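You operate a simulated robot arm through the tools that you are given. There is no shell and no other tool. Be economical: measure what you need, move in short steps, check, and stop when the job is done.

Carry out the task below with a simulated robot arm. There is one attempt and no reset: what you move stays moved.

JOB
Switch the film gauge on, zero it empty, then load the blue ring.
Fine: zero with the tray pushed in; the ring ends on the tray, pulled out.

Only the result counts: the job must be done as asked and must still hold three seconds after the hand-in. Knocking over, shifting, dropping, spilling or breaking anything else fails it.

ROBOT AND FRAMES
A 6-joint arm with a two-finger parallel gripper, fixed in place. Base frame: the origin is at the foot of the arm, x ahead of it, y to its left, z up. Readings come in mm, degrees, newtons and seconds.
With the tool pointing down near the work surface it reaches from about 360 to 760 mm from the base axis. Its first joint turns from -66.0 to 66.0 degrees. Payload 2.45 kg.
The tool frame sits at the grasp point between the pads (the TCP): z along the fingers, y along the line on which they close. The tips reach 24 mm beyond it. Largest opening 68 mm; finger width 17, thickness 10; the body of the gripper, 40 by 70 mm, starts 41 mm behind the TCP.
Orientation is that of the tool frame in the base frame, as a unit quaternion [w, x, y, z]. With the fingers straight down and closing along the base's y, the tool's x points along the base's -x, its y along +y and its z along -z.

CONTROLS
- The arm moves only by the tool drive_tool. Its argument "motion" is a list of rows, each an object (a shift or turn left out is 0, a gripper value left out holds the last) with "offset": the shift along the tool's x, y, z in cm, a list of three; "delta_rot": the turn, a rotation vector about the tool's x, y, z in degrees, a list of three; "jaw": the gripper command, from -1 (shut) to 1 (fully open), values between in proportion. In form: [{"offset": [x, y, z], "delta_rot": [wx, wy, wz], "jaw": jaw}, ...]. A call has 1 to 8 rows; each row shifts and turns the commanded pose from where the row before left it, along the tool's axes as they then stand. A row lasts 0.2 s, in which the tool goes at most 50 mm and 8.6 degrees; a call with a longer step from one row to the next is refused whole, and so is a gripper value outside its range. Where a pose cannot be reached the arm comes as near as it can. A force on the tool above 90 N (or 10 N above the force at the start of the call, whichever is more), or a blocked arm, ends the call early, and 0.2 s more pass. Each finger travels about 108 mm/s and halts on what it meets, pressing with about 43 N; the grip force reading is that of the motor and also rises with nothing between the fingers. The clock runs only during rows and for 0.2 s after the last one: add rows that do not move to give the fingers time. It gives the time, the measured TCP pose, the force on the tool (base axes), the opening and the grip force at its end, in the units of the frame above (readings bear some noise).
- Cameras (640 x 400 px; columns grow to the right, rows downward): "scene" is fixed at [179, 438.9, 1444.8]; the picture's right is [-0.50, -0.86, 0.00], its down [-0.63, 0.37, -0.69] and it looks along [0.59, -0.34, -0.73] (base axes); focal length 350 px, centre (320, 200). "wrist" rides on the gripper at [84, 11, -75] in the tool frame; the picture's right is [-0.13, 0.99, 0.00], its down [-0.60, -0.08, -0.79] and it looks along [-0.79, -0.10, 0.61] (tool axes); focal length 251 px, centre (320, 200). There is no depth. A picture from a camera that has moved, and an enlarged one, comes with that camera's place and axes in the base frame and with its lens.
- get_image(camera): a new picture of that camera. The clock stands still meanwhile.
- zoom(camera, box): a new picture of the part [left, top, right, bottom] of that camera's present view, enlarged. The clock stands still meanwhile.
- sign_off(): hands the job in; it is judged then, once.

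Work in short steps. Places have to be worked out from the pictures, the camera data and where the tool is seen: move nearer, look again, correct. Check each grasp and each placing, and mend what went wrong. You have 120 turns and 68 pictures in all, those below and enlarged ones among them. Open the gripper and draw the arm clear of the work before you hand the job in, unless the task says otherwise; then end with one line.

The tools are called by a JSON object that holds its "name" and its "arguments". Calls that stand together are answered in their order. drive_tool: Moves the arm, as the interface text tells. Its arguments: {"type":"object","properties":{"motion":{"type":"array"}},"required":["motion"]} The other tools are called the same way: get_image (camera) takes a picture; zoom (camera, box) takes an enlarged picture of a part of a camera's view; sign_off () hands the job in.

At the start:

```text
time: 0.0
tcp_pos: [379.0, 216.0, 1171.6]
ee_rot: [0.0, 0.0, 1.0, 0.0]
contact_force: [0.2, -0.4, -0.6]
width: 67.9
gripper_force: 0.0
```

scene: 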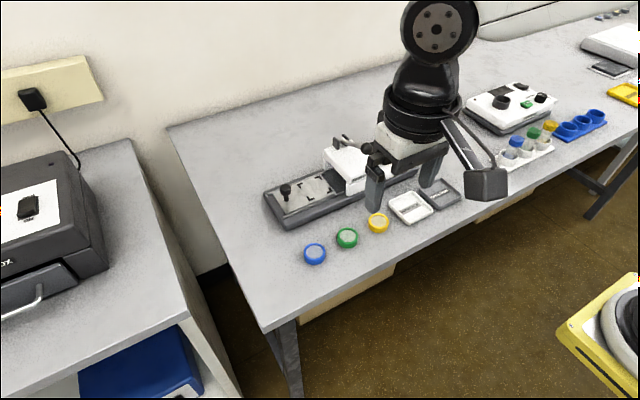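
wrist: 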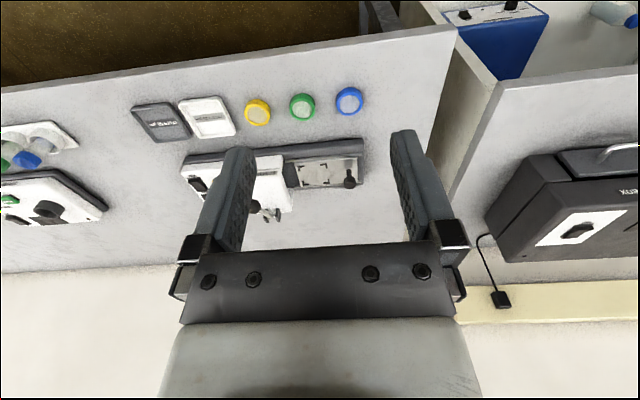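

The device with the sliding tray looks like the film gauge; I'll zoom to see its details before moving.

{"name": "zoom", "arguments": {"camera": "scene", "box": [240, 120, 480, 280]}}

{"name": "zoom", "arguments": {"camera": "wrist", "box": [120, 70, 400, 240]}}

{"name": "zoom", "arguments": {"camera": "scene", "box": [440, 20, 640, 180]}}

{"name": "zoom", "arguments": {"camera": "scene", "box": [0, 60, 200, 340]}}

```text
2.50 times, centred on (360, 200) of scene
camera zoom: at [179.0, 438.9, 1444.8], right [-0.5, -0.86, 0.0], down [-0.63, 0.37, -0.69], along [0.59, -0.34, -0.73], focal length 874 px, centre (220, 200)
```

zoom: 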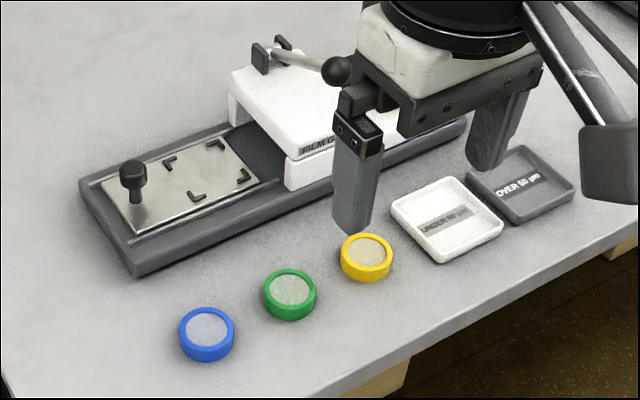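

```text
2.29 times, centred on (260, 155) of wrist
camera zoom: at [295.2, 227.0, 1246.8], right [0.13, 0.99, 0.0], down [0.6, -0.08, 0.79], along [0.79, -0.1, -0.61], focal length 575 px, centre (457, 303)
```

zoom: 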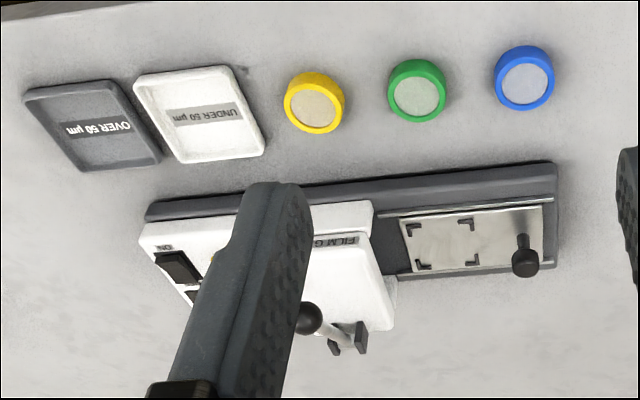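

```text
2.50 times, centred on (540, 100) of scene
camera zoom: at [179.0, 438.9, 1444.8], right [-0.5, -0.86, 0.0], down [-0.63, 0.37, -0.69], along [0.59, -0.34, -0.73], focal length 874 px, centre (-230, 450)
```

zoom: 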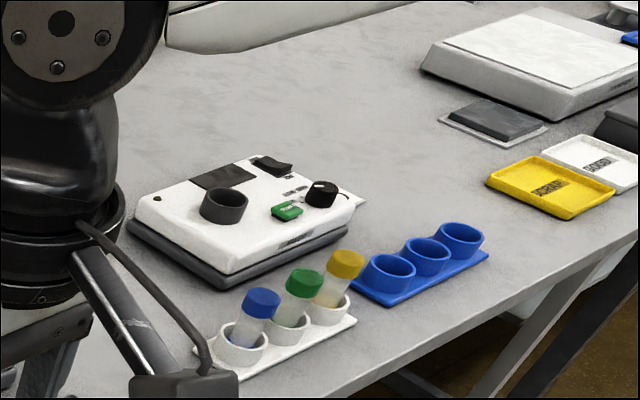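

```text
1.43 times, centred on (100, 200) of scene
camera zoom: at [179.0, 438.9, 1444.8], right [-0.5, -0.86, 0.0], down [-0.63, 0.37, -0.69], along [0.59, -0.34, -0.73], focal length 499 px, centre (634, 200)
```

zoom: 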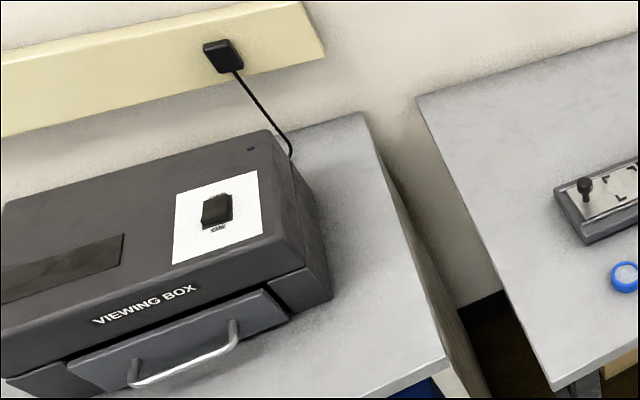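

The tray is out at the left (+y), with its knob near (672, 223). The housing with the switch and lever is around y≈0, x≈660, and the blue ring is near (526, 233). I'll move to view the housing from above.

{"name": "drive_tool", "arguments": {"motion": [{"offset": [-2.68, -3.6, 1.5]}, {"offset": [-2.68, -3.6, 1.5]}, {"offset": [-2.68, -3.6, 1.5]}, {"offset": [-2.68, -3.6, 1.5]}, {"offset": [-2.68, -3.6, 1.5]}, {"offset": [-2.68, -3.6, 1.5]}, {}]}}

{"name": "get_image", "arguments": {"camera": "wrist"}}

{"name": "zoom", "arguments": {"camera": "scene", "box": [240, 100, 480, 250]}}

```text
time: 1.6
tcp_pos: [540.8, -2.2, 1083.1]
ee_rot: [0.0, -0.001, 1.0, 0.0]
contact_force: [0.2, 1.0, 0.9]
width: 68.4
gripper_force: 0.0
```

```text
61 pictures are left
camera wrist: at [456.4, 9.3, 1157.8], right [0.13, 0.99, 0.0], down [0.6, -0.08, 0.79], along [0.79, -0.1, -0.61], focal length 251 px, centre (320, 200)
```

wrist: 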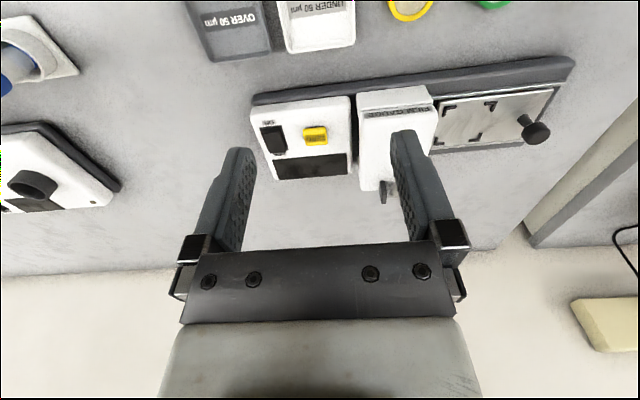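

```text
2.67 times, centred on (360, 175) of scene
camera zoom: at [179.0, 438.9, 1444.8], right [-0.5, -0.86, 0.0], down [-0.63, 0.37, -0.69], along [0.59, -0.34, -0.73], focal length 932 px, centre (213, 267)
```

zoom: 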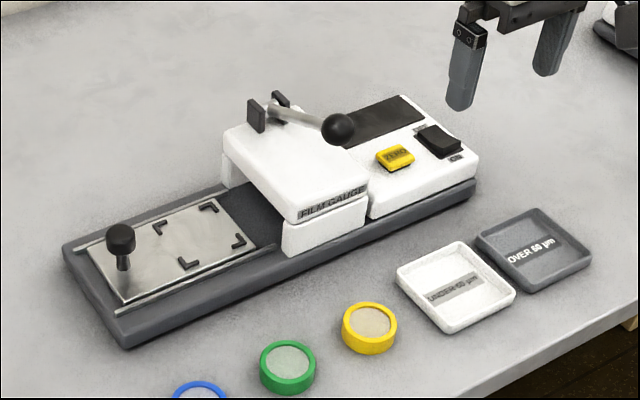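

I can now see the rocker (ON), yellow ZERO button, display and lever. I'll zoom in on the rocker and lever.

{"name": "zoom", "arguments": {"camera": "wrist", "box": [240, 80, 400, 200]}}

{"name": "zoom", "arguments": {"camera": "scene", "box": [320, 125, 430, 195]}}

```text
3.33 times, centred on (320, 140) of wrist
camera zoom: at [456.4, 9.3, 1157.8], right [0.13, 0.99, 0.0], down [0.6, -0.08, 0.79], along [0.79, -0.1, -0.61], focal length 838 px, centre (320, 400)
```

zoom: 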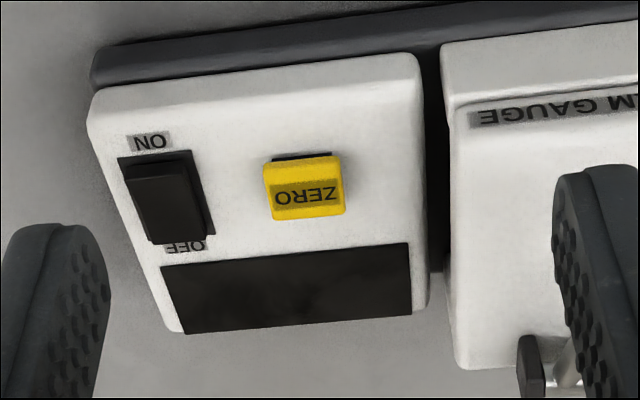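

```text
5.71 times, centred on (375, 160) of scene
camera zoom: at [179.0, 438.9, 1444.8], right [-0.5, -0.86, 0.0], down [-0.63, 0.37, -0.69], along [0.59, -0.34, -0.73], focal length 1997 px, centre (6, 429)
```

zoom: 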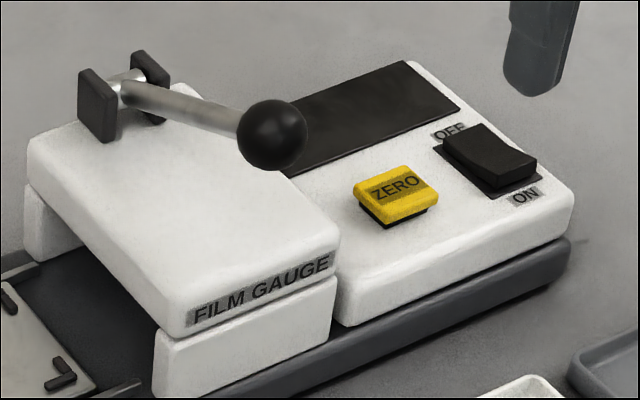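

Triangulating both views puts the raised ON end of the rocker at about (636, -73, 908) and ZERO at about (650, -21, 909). I'll close the jaws and hover above the ON end.

{"name": "drive_tool", "arguments": {"motion": [{"offset": [-2.3, -1.78, 2.8], "jaw": -1}, {"offset": [-2.3, -1.78, 2.8]}, {"offset": [-2.3, -1.78, 2.8]}, {"offset": [-2.3, -1.78, 2.8]}, {}, {}]}}

{"name": "zoom", "arguments": {"camera": "wrist", "box": [200, 60, 440, 210]}}

{"name": "zoom", "arguments": {"camera": "scene", "box": [320, 105, 450, 195]}}

```text
time: 3.0
tcp_pos: [630.8, -72.1, 971.2]
ee_rot: [0.001, 0.0, 1.0, 0.0]
contact_force: [-1.1, 0.5, 1.0]
width: 0.1
gripper_force: 23.2
```

```text
2.67 times, centred on (320, 135) of wrist
camera zoom: at [547.6, -60.5, 1045.5], right [0.13, 0.99, 0.0], down [0.6, -0.08, 0.79], along [0.79, -0.1, -0.61], focal length 670 px, centre (320, 373)
```

zoom: 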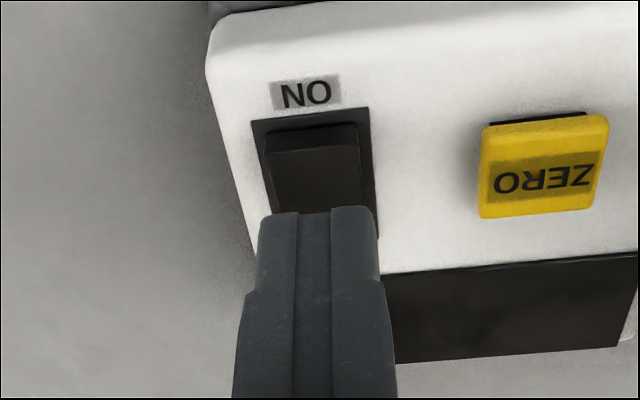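

```text
4.44 times, centred on (385, 150) of scene
camera zoom: at [179.0, 438.9, 1444.8], right [-0.5, -0.86, 0.0], down [-0.63, 0.37, -0.69], along [0.59, -0.34, -0.73], focal length 1553 px, centre (31, 422)
```

zoom: 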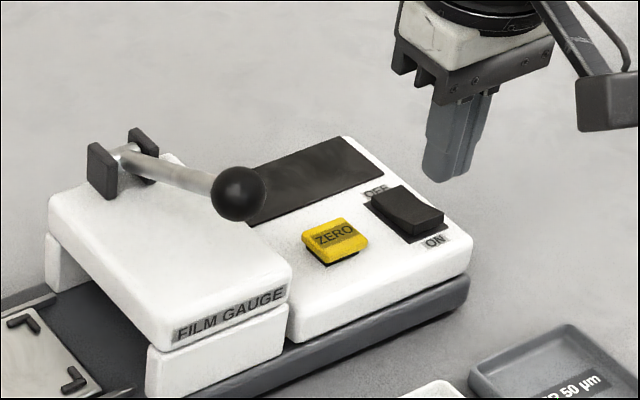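

The ON end's edge is at x≈638 and the rocker pivot near 659. I'll shift +11 mm in x and lower, with the last steps small.

{"name": "drive_tool", "arguments": {"motion": [{"offset": [-1.1, -0.1, 0]}, {"offset": [0, 0, 2.0]}, {"offset": [0, 0, 1.4]}, {"offset": [0, 0, 0.4]}, {"offset": [0, 0, 0.3]}, {"offset": [0, 0, 0.3]}, {"offset": [0, 0, 0.2]}]}}

{"name": "zoom", "arguments": {"camera": "scene", "box": [320, 105, 450, 195]}}

```text
time: 4.7
tcp_pos: [643.5, -74.3, 934.9]
ee_rot: [0.003, -0.001, 1.0, 0.0]
contact_force: [-2.9, 0.4, 10.1]
width: 0.0
gripper_force: 23.2
stopped in row 7: the force on the tool passed its limit (the readings are from after the stop); the commanded pose is now the measured one
```

```text
4.44 times, centred on (385, 150) of scene
camera zoom: at [178.7, 439.0, 1444.9], right [-0.5, -0.86, 0.0], down [-0.63, 0.37, -0.69], along [0.59, -0.34, -0.73], focal length 1553 px, centre (31, 422)
```

zoom: 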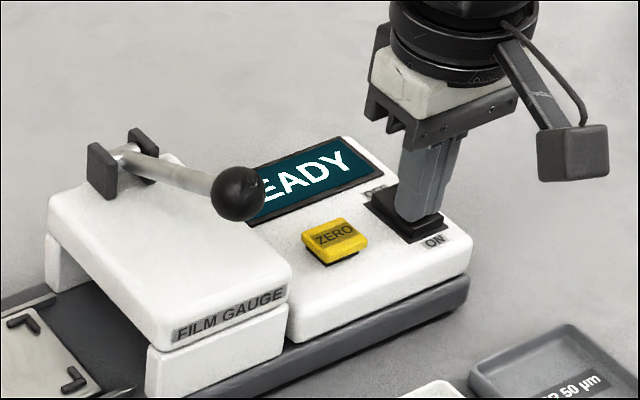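

The display shows READY. I'll lift off and travel over to the tray knob side, staying above the lever ball.

{"name": "drive_tool", "arguments": {"motion": [{"offset": [0, 0, -4.5]}, {"offset": [0, 0, -4.5]}, {"offset": [0, 0, -2.5]}, {"offset": [0, 4.9, 0]}, {"offset": [0, 4.9, 0]}, {"offset": [0, 4.9, 0]}, {"offset": [0, 4.9, 0], "jaw": 0.5}, {"offset": [0, 4.9, 0]}]}}

{"name": "drive_tool", "arguments": {"motion": [{"offset": [0.5, 3.5, 0]}, {}]}}

{"name": "get_image", "arguments": {"camera": "wrist"}}

{"name": "zoom", "arguments": {"camera": "scene", "box": [240, 100, 440, 230]}}

```text
time: 6.5
tcp_pos: [642.1, 175.2, 1046.5]
ee_rot: [0.002, 0.0, 1.0, 0.0]
contact_force: [0.5, -0.3, 0.7]
width: 51.1
gripper_force: 0.0
```

```text
time: 7.0
tcp_pos: [639.3, 207.0, 1048.3]
ee_rot: [0.002, 0.001, 1.0, -0.001]
contact_force: [0.0, 0.2, 1.0]
width: 50.9
gripper_force: 0.1
```

```text
54 pictures are left
camera wrist: at [555.0, 218.6, 1121.8], right [0.13, 0.99, 0.0], down [0.6, -0.08, 0.8], along [0.79, -0.1, -0.61], focal length 251 px, centre (320, 200)
```

wrist: 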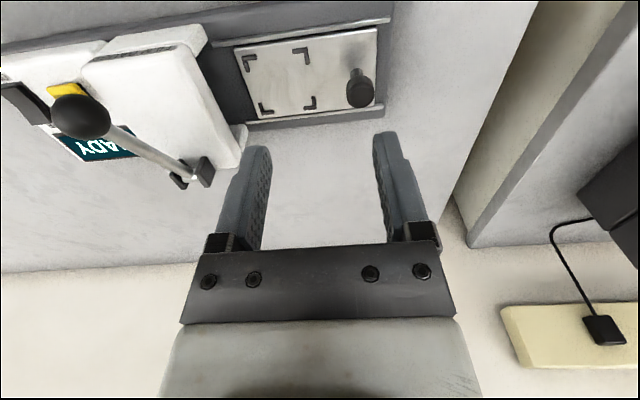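

```text
3.08 times, centred on (340, 165) of scene
camera zoom: at [179.0, 439.0, 1444.8], right [-0.5, -0.86, 0.0], down [-0.63, 0.37, -0.69], along [0.59, -0.34, -0.73], focal length 1075 px, centre (258, 308)
```

zoom: 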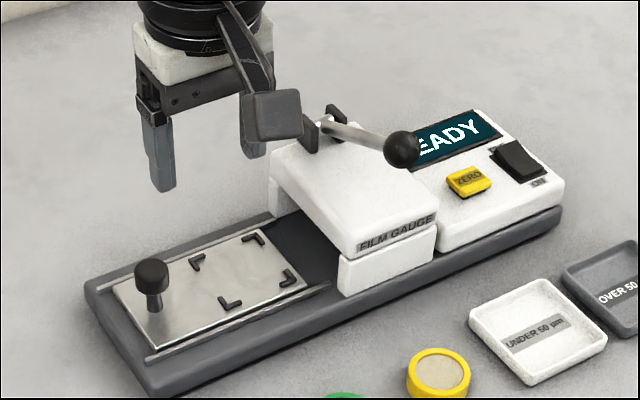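

The knob is at about (676, 238), from z 883 to a head top at 914. The gauge lies parallel to y. I'll rotate the gripper 90° so it closes along x and doesn't crowd the housing, then move over the knob.

{"name": "drive_tool", "arguments": {"motion": [{"delta_rot": [0, 0, 8.5]}, {"delta_rot": [0, 0, 8.5]}, {"delta_rot": [0, 0, 8.5]}, {"delta_rot": [0, 0, 8.5]}, {"delta_rot": [0, 0, 8.5]}, {"delta_rot": [0, 0, 8.5]}, {"delta_rot": [0, 0, 8.5]}, {"delta_rot": [0, 0, 8.5]}]}}

{"name": "drive_tool", "arguments": {"motion": [{"delta_rot": [0, 0, 8.5]}, {"delta_rot": [0, 0, 8.5]}, {"delta_rot": [0, 0, 5]}, {"offset": [3.0, 3.7, 4.5]}, {}]}}

{"name": "get_image", "arguments": {"camera": "wrist"}}

{"name": "zoom", "arguments": {"camera": "scene", "box": [240, 100, 400, 230]}}

```text
time: 8.8
tcp_pos: [638.3, 206.7, 1047.7]
ee_rot: [0.003, 0.56, 0.828, 0.0]
contact_force: [0.2, -0.1, 0.4]
width: 50.9
gripper_force: 0.0
```

```text
refused: row 4 steps farther than a row can; nothing moved
```

```text
52 pictures are left
camera wrist: at [617.7, 289.7, 1122.4], right [0.97, 0.25, 0.0], down [0.15, -0.59, 0.79], along [0.2, -0.77, -0.61], focal length 251 px, centre (320, 200)
```

wrist: 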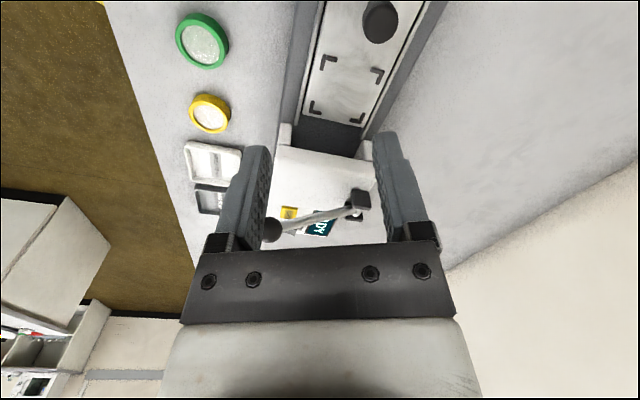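

```text
3.08 times, centred on (320, 165) of scene
camera zoom: at [179.0, 438.9, 1444.8], right [-0.5, -0.86, 0.0], down [-0.63, 0.37, -0.69], along [0.59, -0.34, -0.73], focal length 1075 px, centre (320, 308)
```

zoom: 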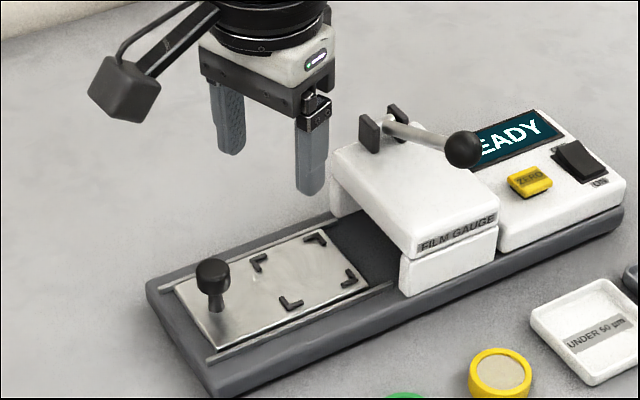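

The combined step was too long. I'll finish the rotation and approach the knob in smaller steps.

{"name": "drive_tool", "arguments": {"motion": [{"delta_rot": [0, 0, 8]}, {"delta_rot": [0, 0, 8]}, {"delta_rot": [0, 0, 5.9]}, {"offset": [1.5, 1.9, 3.5]}, {"offset": [1.6, 1.85, 3.5]}, {"offset": [0, 0, 1.5]}, {}]}}

{"name": "get_image", "arguments": {"camera": "wrist"}}

{"name": "zoom", "arguments": {"camera": "scene", "box": [240, 130, 360, 230]}}

```text
time: 10.4
tcp_pos: [675.2, 238.9, 961.7]
ee_rot: [0.003, 0.706, 0.708, 0.001]
contact_force: [-0.1, -0.1, -0.1]
width: 50.9
gripper_force: 0.0
```

```text
50 pictures are left
camera wrist: at [686.7, 323.2, 1036.0], right [0.99, -0.13, 0.0], down [-0.08, -0.6, 0.79], along [-0.1, -0.79, -0.61], focal length 251 px, centre (320, 200)
```

wrist: 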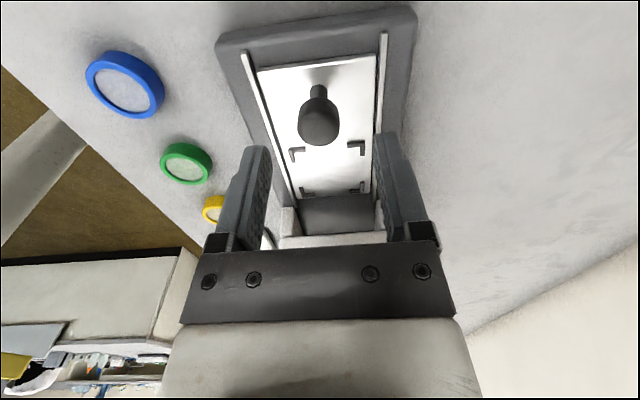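

```text
4.00 times, centred on (300, 180) of scene
camera zoom: at [179.0, 438.9, 1444.8], right [-0.5, -0.86, 0.0], down [-0.63, 0.37, -0.69], along [0.59, -0.34, -0.73], focal length 1398 px, centre (400, 280)
```

zoom: 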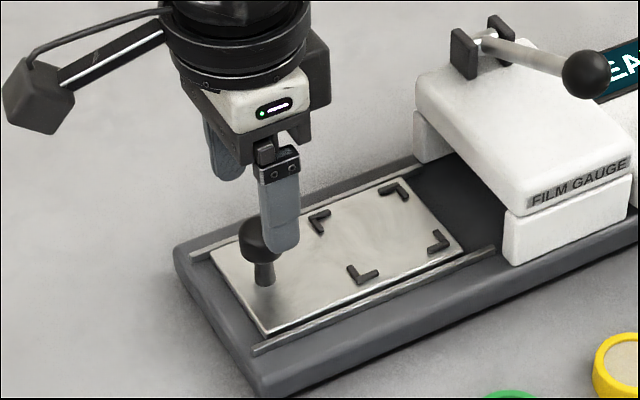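

The knob head centres at about (675, 234). I'll narrow the opening, lower so the tips are near z 890, and close.

{"name": "drive_tool", "arguments": {"motion": [{"offset": [-0.4, 0, 0], "jaw": 0.1}, {"offset": [0, 0, 2.5]}, {"offset": [0, 0, 2.2]}, {}, {"jaw": -1}, {}, {}]}}

{"name": "zoom", "arguments": {"camera": "scene", "box": [240, 130, 360, 230]}}

```text
time: 12.1
tcp_pos: [675.5, 233.1, 913.9]
ee_rot: [0.001, 0.706, 0.708, 0.0]
contact_force: [-12.6, -1.5, 1.4]
width: 23.3
gripper_force: 39.6
```

```text
4.00 times, centred on (300, 180) of scene
camera zoom: at [178.6, 438.9, 1444.9], right [-0.5, -0.86, 0.0], down [-0.63, 0.37, -0.69], along [0.59, -0.34, -0.73], focal length 1398 px, centre (400, 280)
```

zoom: 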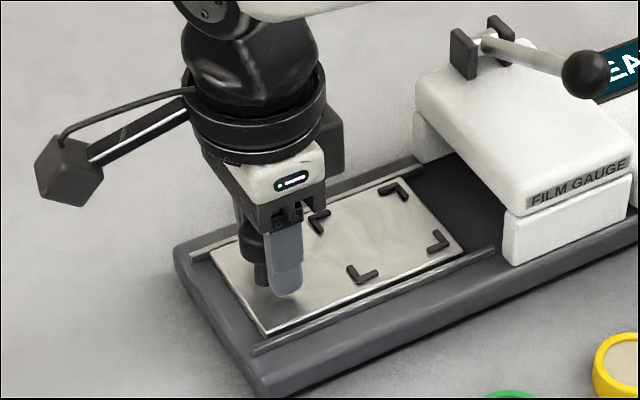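

The grip is slightly off-centre, since the knob sticks out on the +y side. I'll reopen, shift +5 mm in y and -1 mm in x, and grip again.

{"name": "drive_tool", "arguments": {"motion": [{"jaw": 0.1}, {"offset": [0.5, -0.1, 0]}, {}, {"jaw": -1}, {}, {}]}}

{"name": "drive_tool", "arguments": {"motion": [{"offset": [-0.6, 0, 0]}, {"offset": [-0.7, 0, 0]}, {"offset": [-0.7, 0, 0]}, {}]}}

{"name": "zoom", "arguments": {"camera": "scene", "box": [240, 130, 360, 230]}}

```text
time: 13.4
tcp_pos: [674.6, 238.5, 913.6]
ee_rot: [0.002, 0.706, 0.708, 0.001]
contact_force: [-2.8, -1.6, 3.5]
width: 23.5
gripper_force: 39.4
```

```text
time: 14.4
tcp_pos: [675.0, 218.7, 914.6]
ee_rot: [0.003, 0.707, 0.707, 0.002]
contact_force: [11.7, -1.2, -11.3]
width: 23.2
gripper_force: 39.4
```

```text
4.00 times, centred on (300, 180) of scene
camera zoom: at [179.5, 439.0, 1444.7], right [-0.5, -0.86, 0.0], down [-0.63, 0.37, -0.69], along [0.59, -0.34, -0.73], focal length 1398 px, centre (400, 280)
```

zoom: 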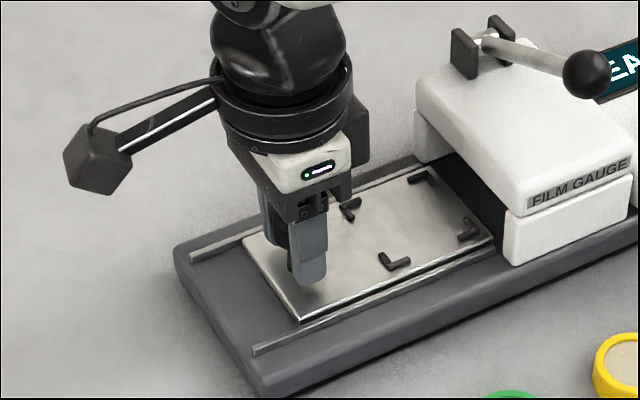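

The tray slides with the knob. I'll continue pushing in until it stops.

{"name": "drive_tool", "arguments": {"motion": [{"offset": [-0.8, -0.05, 0]}, {"offset": [-0.8, 0, 0]}, {"offset": [-0.8, 0, 0]}, {"offset": [-0.8, 0, 0]}, {"offset": [-0.8, 0, 0]}, {"offset": [-0.8, 0, 0]}, {}]}}

{"name": "drive_tool", "arguments": {"motion": [{"offset": [-0.7, 0, 0]}, {"offset": [-0.7, 0, 0]}, {"offset": [-0.7, 0, 0]}, {"offset": [-0.7, 0, 0]}, {"offset": [-0.7, 0, 0]}, {}]}}

{"name": "zoom", "arguments": {"camera": "scene", "box": [250, 110, 410, 230]}}

```text
time: 16.1
tcp_pos: [674.5, 169.9, 914.4]
ee_rot: [0.002, 0.707, 0.707, 0.0]
contact_force: [13.1, 0.4, -26.4]
width: 23.5
gripper_force: 39.8
```

```text
time: 17.4
tcp_pos: [675.3, 139.5, 916.3]
ee_rot: [0.001, 0.705, 0.71, 0.001]
contact_force: [5.0, 29.6, -24.9]
width: 23.6
gripper_force: 39.9
```

```text
3.33 times, centred on (330, 170) of scene
camera zoom: at [179.6, 439.8, 1444.4], right [-0.5, -0.86, 0.0], down [-0.63, 0.37, -0.69], along [0.59, -0.35, -0.73], focal length 1165 px, centre (287, 300)
```

zoom: 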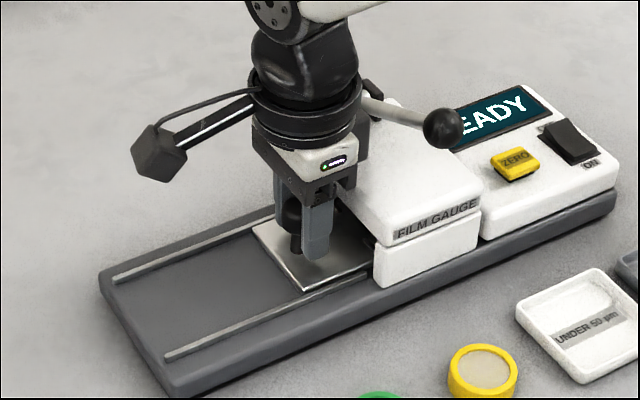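

A resistance of about 30 N appears at y≈139, roughly 100 mm of travel, which looks like the end stop. I'll push slightly more to confirm.

{"name": "drive_tool", "arguments": {"motion": [{"offset": [-0.3, 0, 0]}, {}]}}

{"name": "get_image", "arguments": {"camera": "wrist"}}

```text
time: 18.1
tcp_pos: [676.4, 137.1, 914.8]
ee_rot: [0.001, 0.706, 0.709, 0.0]
contact_force: [2.8, 29.6, -23.7]
width: 23.7
gripper_force: 39.1
```

```text
45 pictures are left
camera wrist: at [685.9, 221.6, 990.0], right [0.99, -0.12, 0.0], down [-0.08, -0.6, 0.79], along [-0.1, -0.79, -0.61], focal length 251 px, centre (320, 200)
```

wrist: 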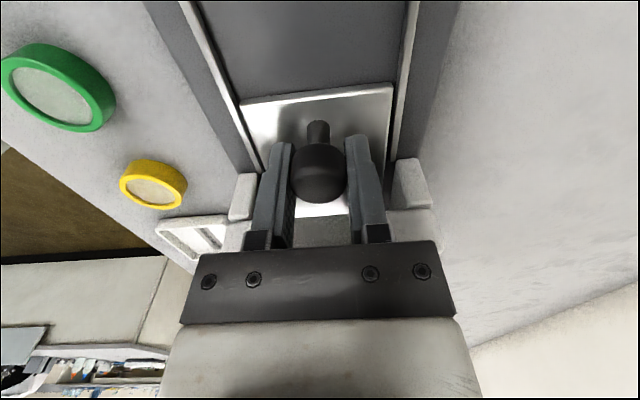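

The tray is at its end stop. I'll release, rise, and rotate back so the wrist camera stays clear of the lever at the ZERO button.

{"name": "drive_tool", "arguments": {"motion": [{"jaw": 0.2}, {}, {"offset": [0, 0, -4]}, {"offset": [0, 0, -4.5]}, {"offset": [0, 0, -4.5]}, {"delta_rot": [0, 0, -8.5]}, {"delta_rot": [0, 0, -8.5]}, {"delta_rot": [0, 0, -8.5]}]}}

{"name": "drive_tool", "arguments": {"motion": [{"delta_rot": [0, 0, -8.5]}, {"delta_rot": [0, 0, -8.5]}, {"delta_rot": [0, 0, -8.5]}, {"delta_rot": [0, 0, -8.5]}, {"delta_rot": [0, 0, -8.5]}, {"delta_rot": [0, 0, -8.5]}, {"delta_rot": [0, 0, -8.5]}, {"delta_rot": [0, 0, -5]}]}}

{"name": "zoom", "arguments": {"camera": "scene", "box": [250, 110, 450, 230]}}

```text
time: 19.9
tcp_pos: [673.3, 133.6, 1045.8]
ee_rot: [0.002, 0.531, 0.847, 0.0]
contact_force: [-0.1, 0.7, -0.1]
width: 40.6
gripper_force: 0.0
```

```text
time: 21.6
tcp_pos: [675.3, 133.9, 1044.6]
ee_rot: [0.002, -0.003, 1.0, -0.001]
contact_force: [0.3, 0.0, 0.2]
width: 40.9
gripper_force: 0.0
```

```text
3.20 times, centred on (350, 170) of scene
camera zoom: at [179.0, 438.9, 1444.8], right [-0.5, -0.86, 0.0], down [-0.63, 0.37, -0.69], along [0.59, -0.34, -0.73], focal length 1118 px, centre (224, 296)
```

zoom: 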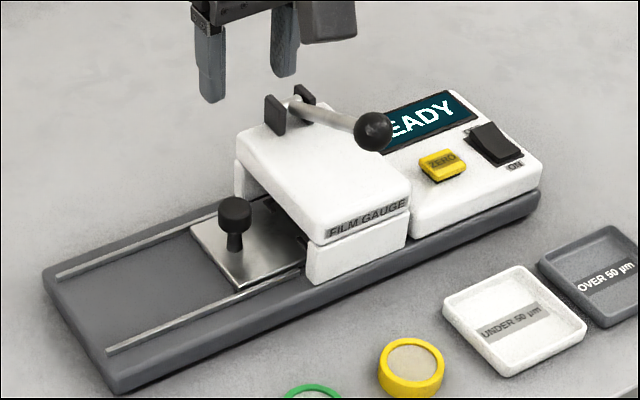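

Tray is in and the gauge shows READY. Now hovering over ZERO with closed jaws.

{"name": "drive_tool", "arguments": {"motion": [{"offset": [0.6, -3.9, 0], "jaw": -1}, {"offset": [0.6, -3.9, 0]}, {"offset": [0.6, -3.9, 0]}, {"offset": [0.7, -3.8, 0]}, {"offset": [0, 0, 4]}, {"offset": [0, 0, 4]}, {}]}}

{"name": "zoom", "arguments": {"camera": "wrist", "box": [200, 60, 440, 210]}}

{"name": "zoom", "arguments": {"camera": "scene", "box": [320, 105, 450, 195]}}

```text
time: 23.2
tcp_pos: [650.5, -22.2, 965.8]
ee_rot: [0.002, 0.0, 1.0, 0.0]
contact_force: [-0.7, 0.1, 0.2]
width: 0.0
gripper_force: 24.1
```

```text
2.67 times, centred on (320, 135) of wrist
camera zoom: at [566.3, -11.6, 1039.9], right [0.13, 0.99, 0.0], down [0.6, -0.08, 0.8], along [0.79, -0.1, -0.61], focal length 670 px, centre (320, 373)
```

zoom: 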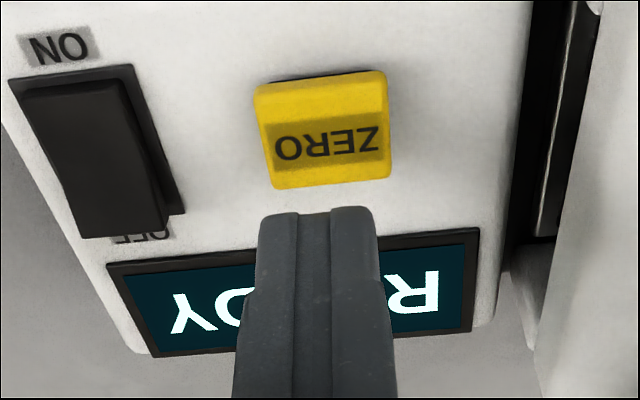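

```text
4.44 times, centred on (385, 150) of scene
camera zoom: at [179.0, 438.9, 1444.8], right [-0.5, -0.86, 0.0], down [-0.63, 0.37, -0.69], along [0.59, -0.34, -0.73], focal length 1553 px, centre (31, 422)
```

zoom: 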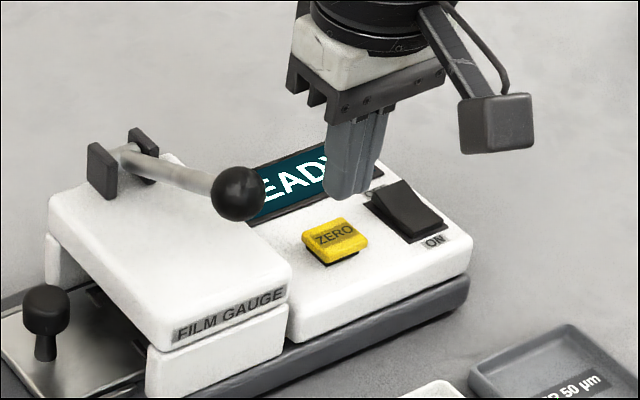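

The button is directly beneath at about (652, -22). I'll press it gently.

{"name": "drive_tool", "arguments": {"motion": [{"offset": [0, 0, 2.2]}, {"offset": [0, 0, 0.7]}, {"offset": [0, 0, 0.3]}, {"offset": [0, 0, 0.3]}, {"offset": [0, 0, 0.3]}, {"offset": [0, 0, 0.2]}]}}

{"name": "zoom", "arguments": {"camera": "scene", "box": [320, 105, 450, 195]}}

```text
time: 24.6
tcp_pos: [651.4, -24.0, 929.6]
ee_rot: [0.004, -0.001, 1.0, -0.001]
contact_force: [-9.6, -2.0, 24.5]
width: 0.0
gripper_force: 23.4
```

```text
4.44 times, centred on (385, 150) of scene
camera zoom: at [178.2, 438.9, 1445.0], right [-0.5, -0.86, 0.0], down [-0.63, 0.37, -0.69], along [0.59, -0.34, -0.73], focal length 1553 px, centre (31, 422)
```

zoom: 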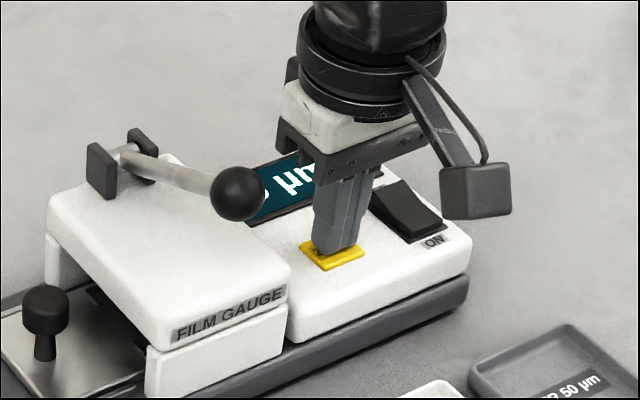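

Pressed; the display now shows a µm value. I'll lift and read it.

{"name": "drive_tool", "arguments": {"motion": [{"offset": [0, 0, -3]}, {"offset": [0, 0, -4]}, {"offset": [0, 0, -4]}, {"offset": [2, 0, 0]}, {}]}}

{"name": "get_image", "arguments": {"camera": "wrist"}}

{"name": "zoom", "arguments": {"camera": "scene", "box": [320, 105, 450, 195]}}

```text
time: 25.9
tcp_pos: [630.8, -21.6, 1037.4]
ee_rot: [0.001, -0.001, 1.0, -0.001]
contact_force: [0.6, -0.3, 0.1]
width: 0.1
gripper_force: 23.2
```

```text
40 pictures are left
camera wrist: at [547.2, -9.5, 1111.5], right [0.13, 0.99, 0.0], down [0.6, -0.08, 0.8], along [0.79, -0.1, -0.61], focal length 251 px, centre (320, 200)
```

wrist: 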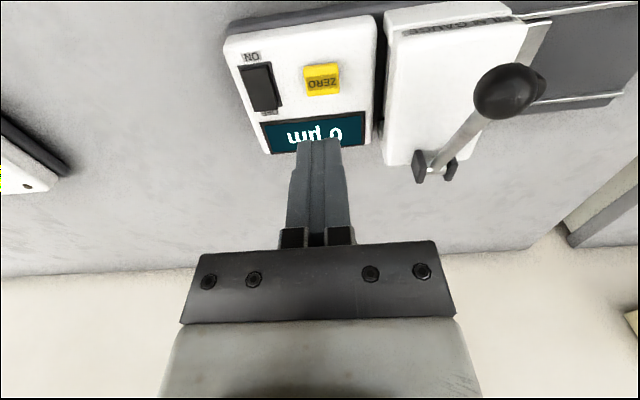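

```text
4.44 times, centred on (385, 150) of scene
camera zoom: at [179.0, 438.9, 1444.8], right [-0.5, -0.86, 0.0], down [-0.63, 0.37, -0.69], along [0.59, -0.34, -0.73], focal length 1553 px, centre (31, 422)
```

zoom: 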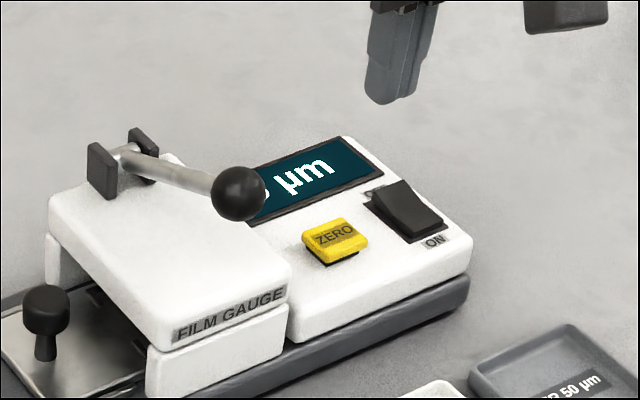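

I'll zoom on the display to read the digit.

{"name": "zoom", "arguments": {"camera": "wrist", "box": [250, 105, 380, 165]}}

```text
4.92 times, centred on (315, 135) of wrist
camera zoom: at [547.2, -9.5, 1111.5], right [0.13, 0.99, 0.0], down [0.6, -0.08, 0.8], along [0.79, -0.1, -0.61], focal length 1238 px, centre (345, 520)
```

zoom: 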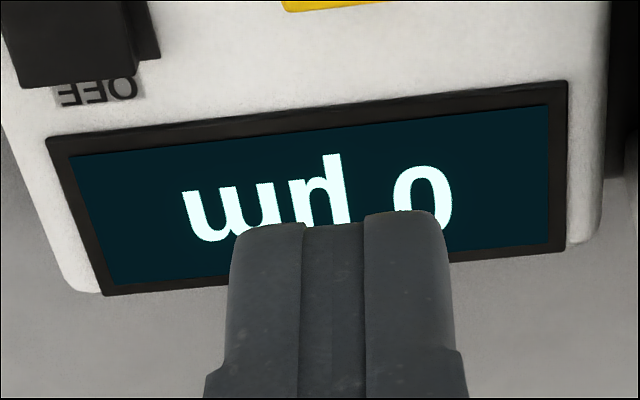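

It reads "0 µm", so zeroing worked. Now back over to the knob, rotating as before, to pull the tray out.

{"name": "drive_tool", "arguments": {"motion": [{"offset": [-1.1, 4.2, -0.2], "jaw": 0.2}, {"offset": [-1.1, 4.2, 0]}, {"offset": [-1.1, 4.2, 0]}, {"offset": [-1.1, 3.6, 0]}, {"delta_rot": [0, 0, 8.5]}, {"delta_rot": [0, 0, 8.5]}, {"delta_rot": [0, 0, 8.5]}, {"delta_rot": [0, 0, 8.5]}]}}

{"name": "drive_tool", "arguments": {"motion": [{"delta_rot": [0, 0, 8.5]}, {"delta_rot": [0, 0, 8.5]}, {"delta_rot": [0, 0, 8.5]}, {"delta_rot": [0, 0, 8.5]}, {"delta_rot": [0, 0, 8.5]}, {"delta_rot": [0, 0, 8.5]}, {"delta_rot": [0, 0, 5]}, {"offset": [0, 0, 4]}]}}

{"name": "drive_tool", "arguments": {"motion": [{"offset": [0, 0, 3]}, {}]}}

{"name": "get_image", "arguments": {"camera": "wrist"}}

{"name": "zoom", "arguments": {"camera": "scene", "box": [250, 110, 450, 230]}}

```text
time: 27.6
tcp_pos: [673.4, 140.3, 1038.6]
ee_rot: [0.002, 0.293, 0.956, 0.0]
contact_force: [0.4, 0.2, -0.1]
width: 40.5
gripper_force: 0.0
```

```text
time: 29.4
tcp_pos: [672.4, 140.2, 998.7]
ee_rot: [0.002, 0.707, 0.707, 0.0]
contact_force: [0.0, -0.1, 0.0]
width: 40.8
gripper_force: 0.0
```

```text
time: 30.1
tcp_pos: [672.1, 139.1, 969.8]
ee_rot: [0.003, 0.706, 0.708, 0.001]
contact_force: [-0.1, -0.5, -0.7]
width: 41.0
gripper_force: 0.0
```

```text
37 pictures are left
camera wrist: at [683.9, 224.1, 1044.7], right [0.99, -0.13, 0.0], down [-0.08, -0.6, 0.79], along [-0.1, -0.79, -0.61], focal length 251 px, centre (320, 200)
```

wrist: 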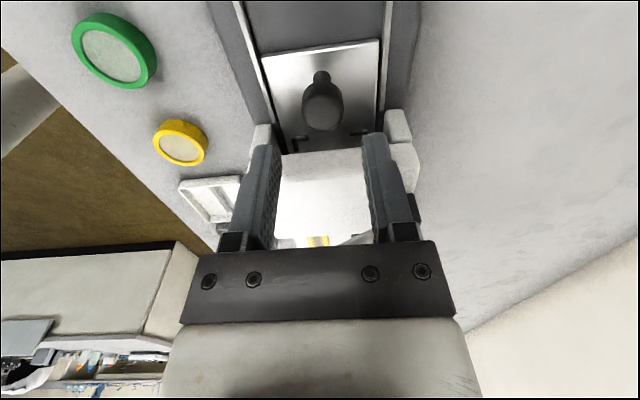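

```text
3.20 times, centred on (350, 170) of scene
camera zoom: at [179.0, 438.9, 1444.8], right [-0.5, -0.86, 0.0], down [-0.63, 0.37, -0.69], along [0.59, -0.34, -0.73], focal length 1118 px, centre (224, 296)
```

zoom: 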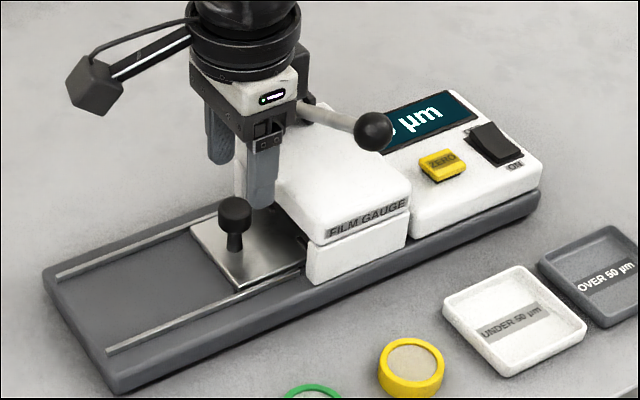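

The knob is now at about (675, 141). I'll descend, grip and pull toward +y.

{"name": "drive_tool", "arguments": {"motion": [{"offset": [0.25, 0.25, 2.5]}, {"offset": [0, 0, 3.0]}, {}, {"jaw": -1}, {}, {}]}}

{"name": "drive_tool", "arguments": {"motion": [{"offset": [0.7, 0, 0]}, {"offset": [0.8, 0, 0]}, {"offset": [0.8, 0, 0]}, {"offset": [0.8, 0, 0]}, {"offset": [0.8, 0, 0]}, {"offset": [0.8, 0, 0]}, {"offset": [0.8, 0, 0]}, {}]}}

{"name": "zoom", "arguments": {"camera": "scene", "box": [250, 110, 450, 230]}}

```text
time: 31.4
tcp_pos: [674.4, 142.5, 913.2]
ee_rot: [0.002, 0.707, 0.707, 0.002]
contact_force: [2.4, 0.2, -1.9]
width: 23.5
gripper_force: 39.1
```

```text
time: 33.2
tcp_pos: [675.7, 197.8, 913.4]
ee_rot: [0.001, 0.706, 0.708, 0.0]
contact_force: [-27.5, -0.5, 18.3]
width: 23.6
gripper_force: 39.6
```

```text
3.20 times, centred on (350, 170) of scene
camera zoom: at [177.8, 438.8, 1445.0], right [-0.5, -0.86, 0.0], down [-0.63, 0.37, -0.69], along [0.59, -0.34, -0.73], focal length 1118 px, centre (224, 296)
```

zoom: 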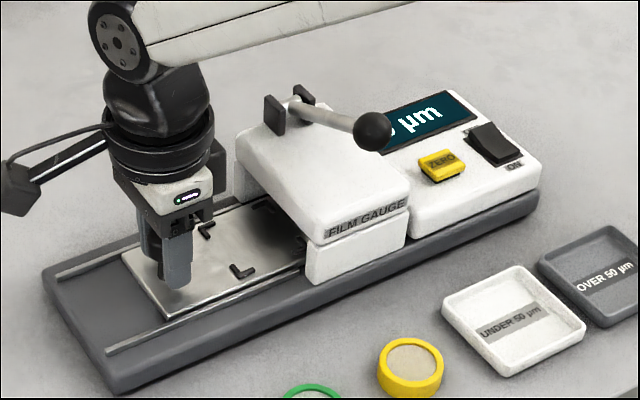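

The tray follows. I'll continue to the outer stop, easing the x side-load a little.

{"name": "drive_tool", "arguments": {"motion": [{"offset": [0.7, -0.15, 0]}, {"offset": [0.7, 0, 0]}, {"offset": [0.7, 0, 0]}, {"offset": [0.7, 0, 0]}, {"offset": [0.7, 0, 0]}, {"offset": [0.5, 0, 0]}, {"offset": [0.4, 0, 0]}, {}]}}

{"name": "zoom", "arguments": {"camera": "scene", "box": [240, 130, 360, 230]}}

```text
time: 35.0
tcp_pos: [674.8, 237.8, 912.9]
ee_rot: [0.002, 0.707, 0.707, -0.001]
contact_force: [-9.2, -22.1, 12.7]
width: 23.5
gripper_force: 39.8
```

```text
4.00 times, centred on (300, 180) of scene
camera zoom: at [178.4, 438.2, 1445.1], right [-0.5, -0.86, 0.0], down [-0.63, 0.37, -0.69], along [0.59, -0.34, -0.73], focal length 1398 px, centre (400, 280)
```

zoom: 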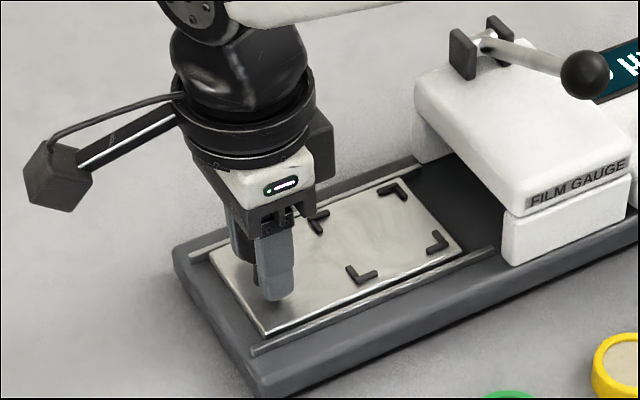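

The tray is fully out again at the outer stop. I'll release, rise, and move toward the blue ring for a look.

{"name": "drive_tool", "arguments": {"motion": [{"jaw": 0.2}, {}, {"offset": [0, 0, -3]}, {"offset": [0, 0, -4]}, {"offset": [0, 0, -3], "jaw": 1}, {"offset": [0.8, -4.5, 0]}, {"offset": [0.8, -4.5, 0]}, {"offset": [0.7, -4.5, 1]}]}}

{"name": "drive_tool", "arguments": {"motion": [{"offset": [0, -1.4, 1]}, {}]}}

{"name": "get_image", "arguments": {"camera": "wrist"}}

{"name": "zoom", "arguments": {"camera": "scene", "box": [240, 150, 400, 290]}}

```text
time: 36.9
tcp_pos: [538.9, 262.9, 1000.8]
ee_rot: [0.002, 0.706, 0.708, 0.002]
contact_force: [-0.5, -0.2, -0.9]
width: 67.9
gripper_force: 0.0
```

```text
time: 37.5
tcp_pos: [524.3, 262.9, 991.8]
ee_rot: [0.002, 0.706, 0.708, 0.0]
contact_force: [-0.2, -1.2, -0.6]
width: 68.1
gripper_force: 0.0
```

```text
33 pictures are left
camera wrist: at [535.4, 347.7, 1066.3], right [0.99, -0.13, 0.0], down [-0.08, -0.6, 0.79], along [-0.1, -0.79, -0.61], focal length 251 px, centre (320, 200)
```

wrist: 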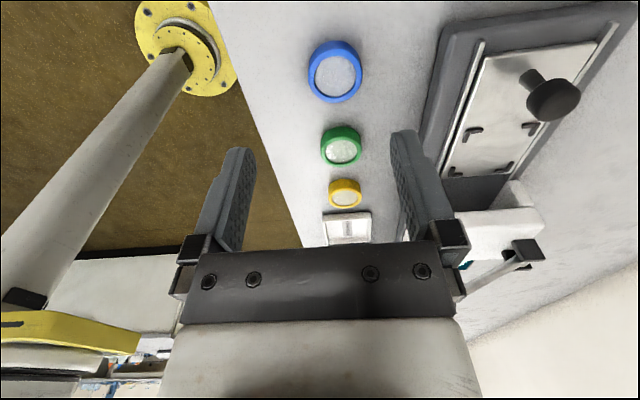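

```text
2.86 times, centred on (320, 220) of scene
camera zoom: at [179.0, 438.9, 1444.8], right [-0.5, -0.86, 0.0], down [-0.63, 0.37, -0.69], along [0.59, -0.34, -0.73], focal length 999 px, centre (320, 143)
```

zoom: 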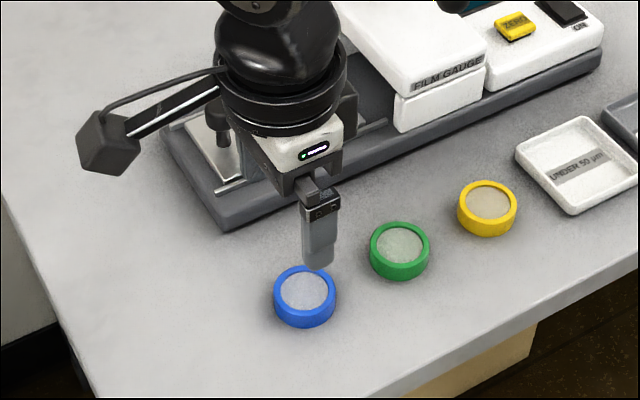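

Using the stated zoom centres, the blue ring is at about (531, 250), top z≈868, diameter ≈42. I'll move above it, lower partway and check.

{"name": "drive_tool", "arguments": {"motion": [{"offset": [-1.3, 0.7, 0]}, {"offset": [0, 0, 4]}, {"offset": [0, 0, 3]}, {}]}}

{"name": "get_image", "arguments": {"camera": "wrist"}}

{"name": "zoom", "arguments": {"camera": "scene", "box": [260, 180, 380, 280]}}

```text
time: 38.5
tcp_pos: [533.2, 252.4, 922.7]
ee_rot: [0.002, 0.707, 0.708, 0.002]
contact_force: [0.0, -0.4, -0.7]
width: 68.2
gripper_force: 0.1
```

```text
31 pictures are left
camera wrist: at [543.9, 336.9, 997.0], right [0.99, -0.13, 0.0], down [-0.08, -0.6, 0.79], along [-0.1, -0.79, -0.61], focal length 251 px, centre (320, 200)
```

wrist: 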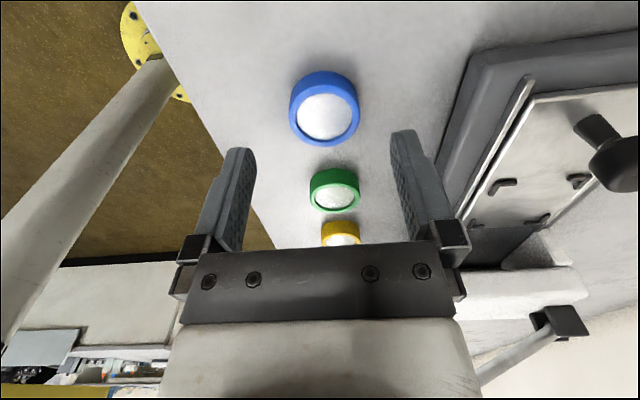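

```text
4.00 times, centred on (320, 230) of scene
camera zoom: at [179.0, 438.9, 1444.8], right [-0.5, -0.86, 0.0], down [-0.63, 0.37, -0.69], along [0.59, -0.34, -0.73], focal length 1398 px, centre (320, 80)
```

zoom: 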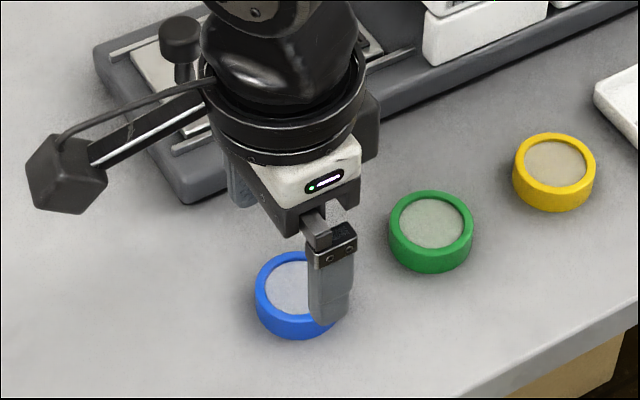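

The wrist view puts the ring at about (535, 251) and the scene view at about (528, 252), so the jaws straddle it with margin. I'll descend with tips to about 854 and close.

{"name": "drive_tool", "arguments": {"motion": [{"offset": [-0.1, -0.1, 2]}, {"offset": [0, 0, 1.5]}, {"offset": [0, 0, 0.9]}, {}]}}

{"name": "drive_tool", "arguments": {"motion": [{"jaw": 0.4}, {"jaw": -1}, {}, {}]}}

{"name": "get_image", "arguments": {"camera": "wrist"}}

{"name": "zoom", "arguments": {"camera": "scene", "box": [260, 180, 380, 280]}}

```text
time: 39.5
tcp_pos: [533.2, 250.1, 878.1]
ee_rot: [0.002, 0.706, 0.708, 0.002]
contact_force: [0.6, -0.6, 1.3]
width: 67.7
gripper_force: 0.0
```

```text
time: 40.5
tcp_pos: [534.0, 250.2, 878.0]
ee_rot: [0.002, 0.707, 0.707, 0.002]
contact_force: [-0.3, -0.8, -0.2]
width: 41.2
gripper_force: 43.2
```

```text
29 pictures are left
camera wrist: at [543.8, 335.3, 953.6], right [0.99, -0.13, 0.0], down [-0.08, -0.6, 0.79], along [-0.1, -0.79, -0.61], focal length 251 px, centre (320, 200)
```

wrist: 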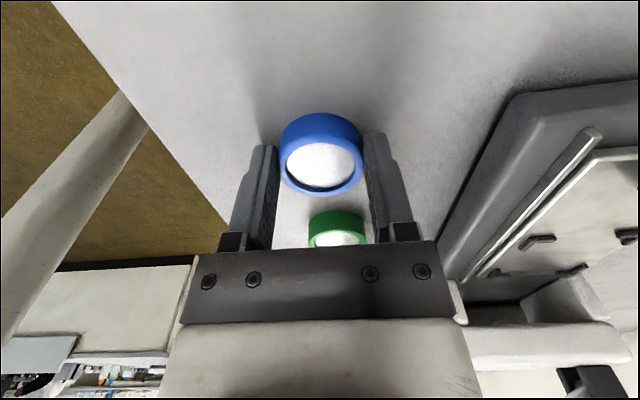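

```text
4.00 times, centred on (320, 230) of scene
camera zoom: at [179.0, 438.9, 1444.8], right [-0.5, -0.86, 0.0], down [-0.63, 0.37, -0.69], along [0.59, -0.34, -0.73], focal length 1398 px, centre (320, 80)
```

zoom: 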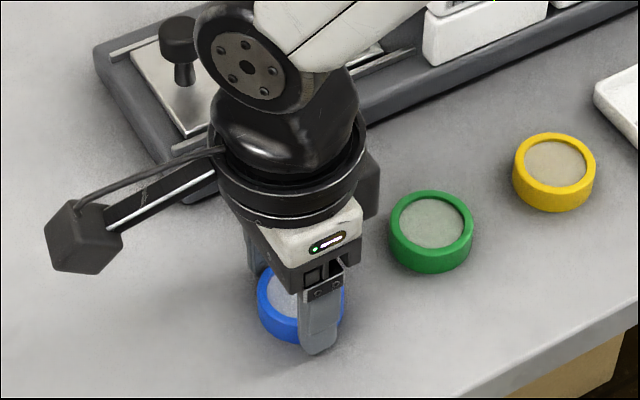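

Gripped at 41 mm with the ring about 4 mm on the +y side of the TCP. I'll lift and carry it above the tray marks, centre about (673, 169).

{"name": "drive_tool", "arguments": {"motion": [{"offset": [0, 0, -2]}, {"offset": [0, 0, -3.5]}, {"offset": [0, 0, -3.5]}, {"offset": [-2.1, 3.5, 0]}, {"offset": [-2.1, 3.5, 0]}, {"offset": [-2.1, 3.5, 0]}, {"offset": [-2.1, 3.5, 0]}, {}]}}

{"name": "get_image", "arguments": {"camera": "wrist"}}

{"name": "zoom", "arguments": {"camera": "scene", "box": [240, 110, 400, 230]}}

```text
time: 42.2
tcp_pos: [672.1, 165.8, 970.4]
ee_rot: [0.002, 0.706, 0.708, 0.001]
contact_force: [-0.3, 0.6, 0.2]
width: 41.2
gripper_force: 43.0
```

```text
27 pictures are left
camera wrist: at [683.0, 250.7, 1044.3], right [0.99, -0.13, 0.0], down [-0.08, -0.6, 0.79], along [-0.1, -0.79, -0.61], focal length 251 px, centre (320, 200)
```

wrist: 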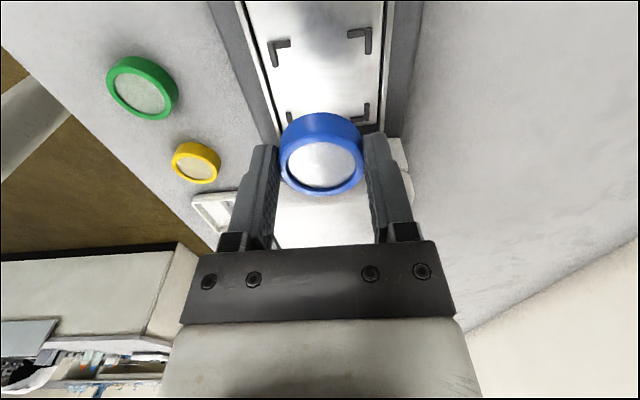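

```text
3.33 times, centred on (320, 170) of scene
camera zoom: at [179.0, 438.9, 1444.8], right [-0.5, -0.86, 0.0], down [-0.63, 0.37, -0.69], along [0.59, -0.34, -0.73], focal length 1165 px, centre (320, 300)
```

zoom: 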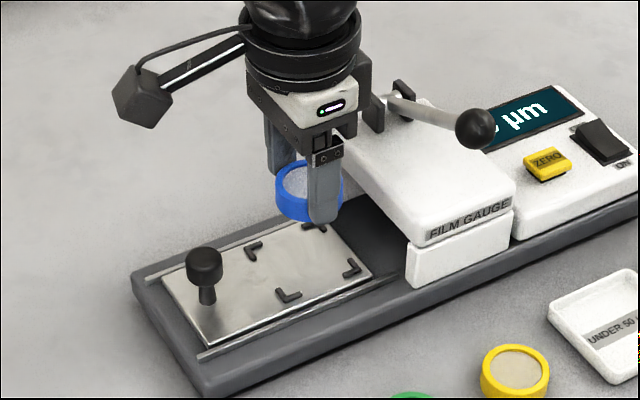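

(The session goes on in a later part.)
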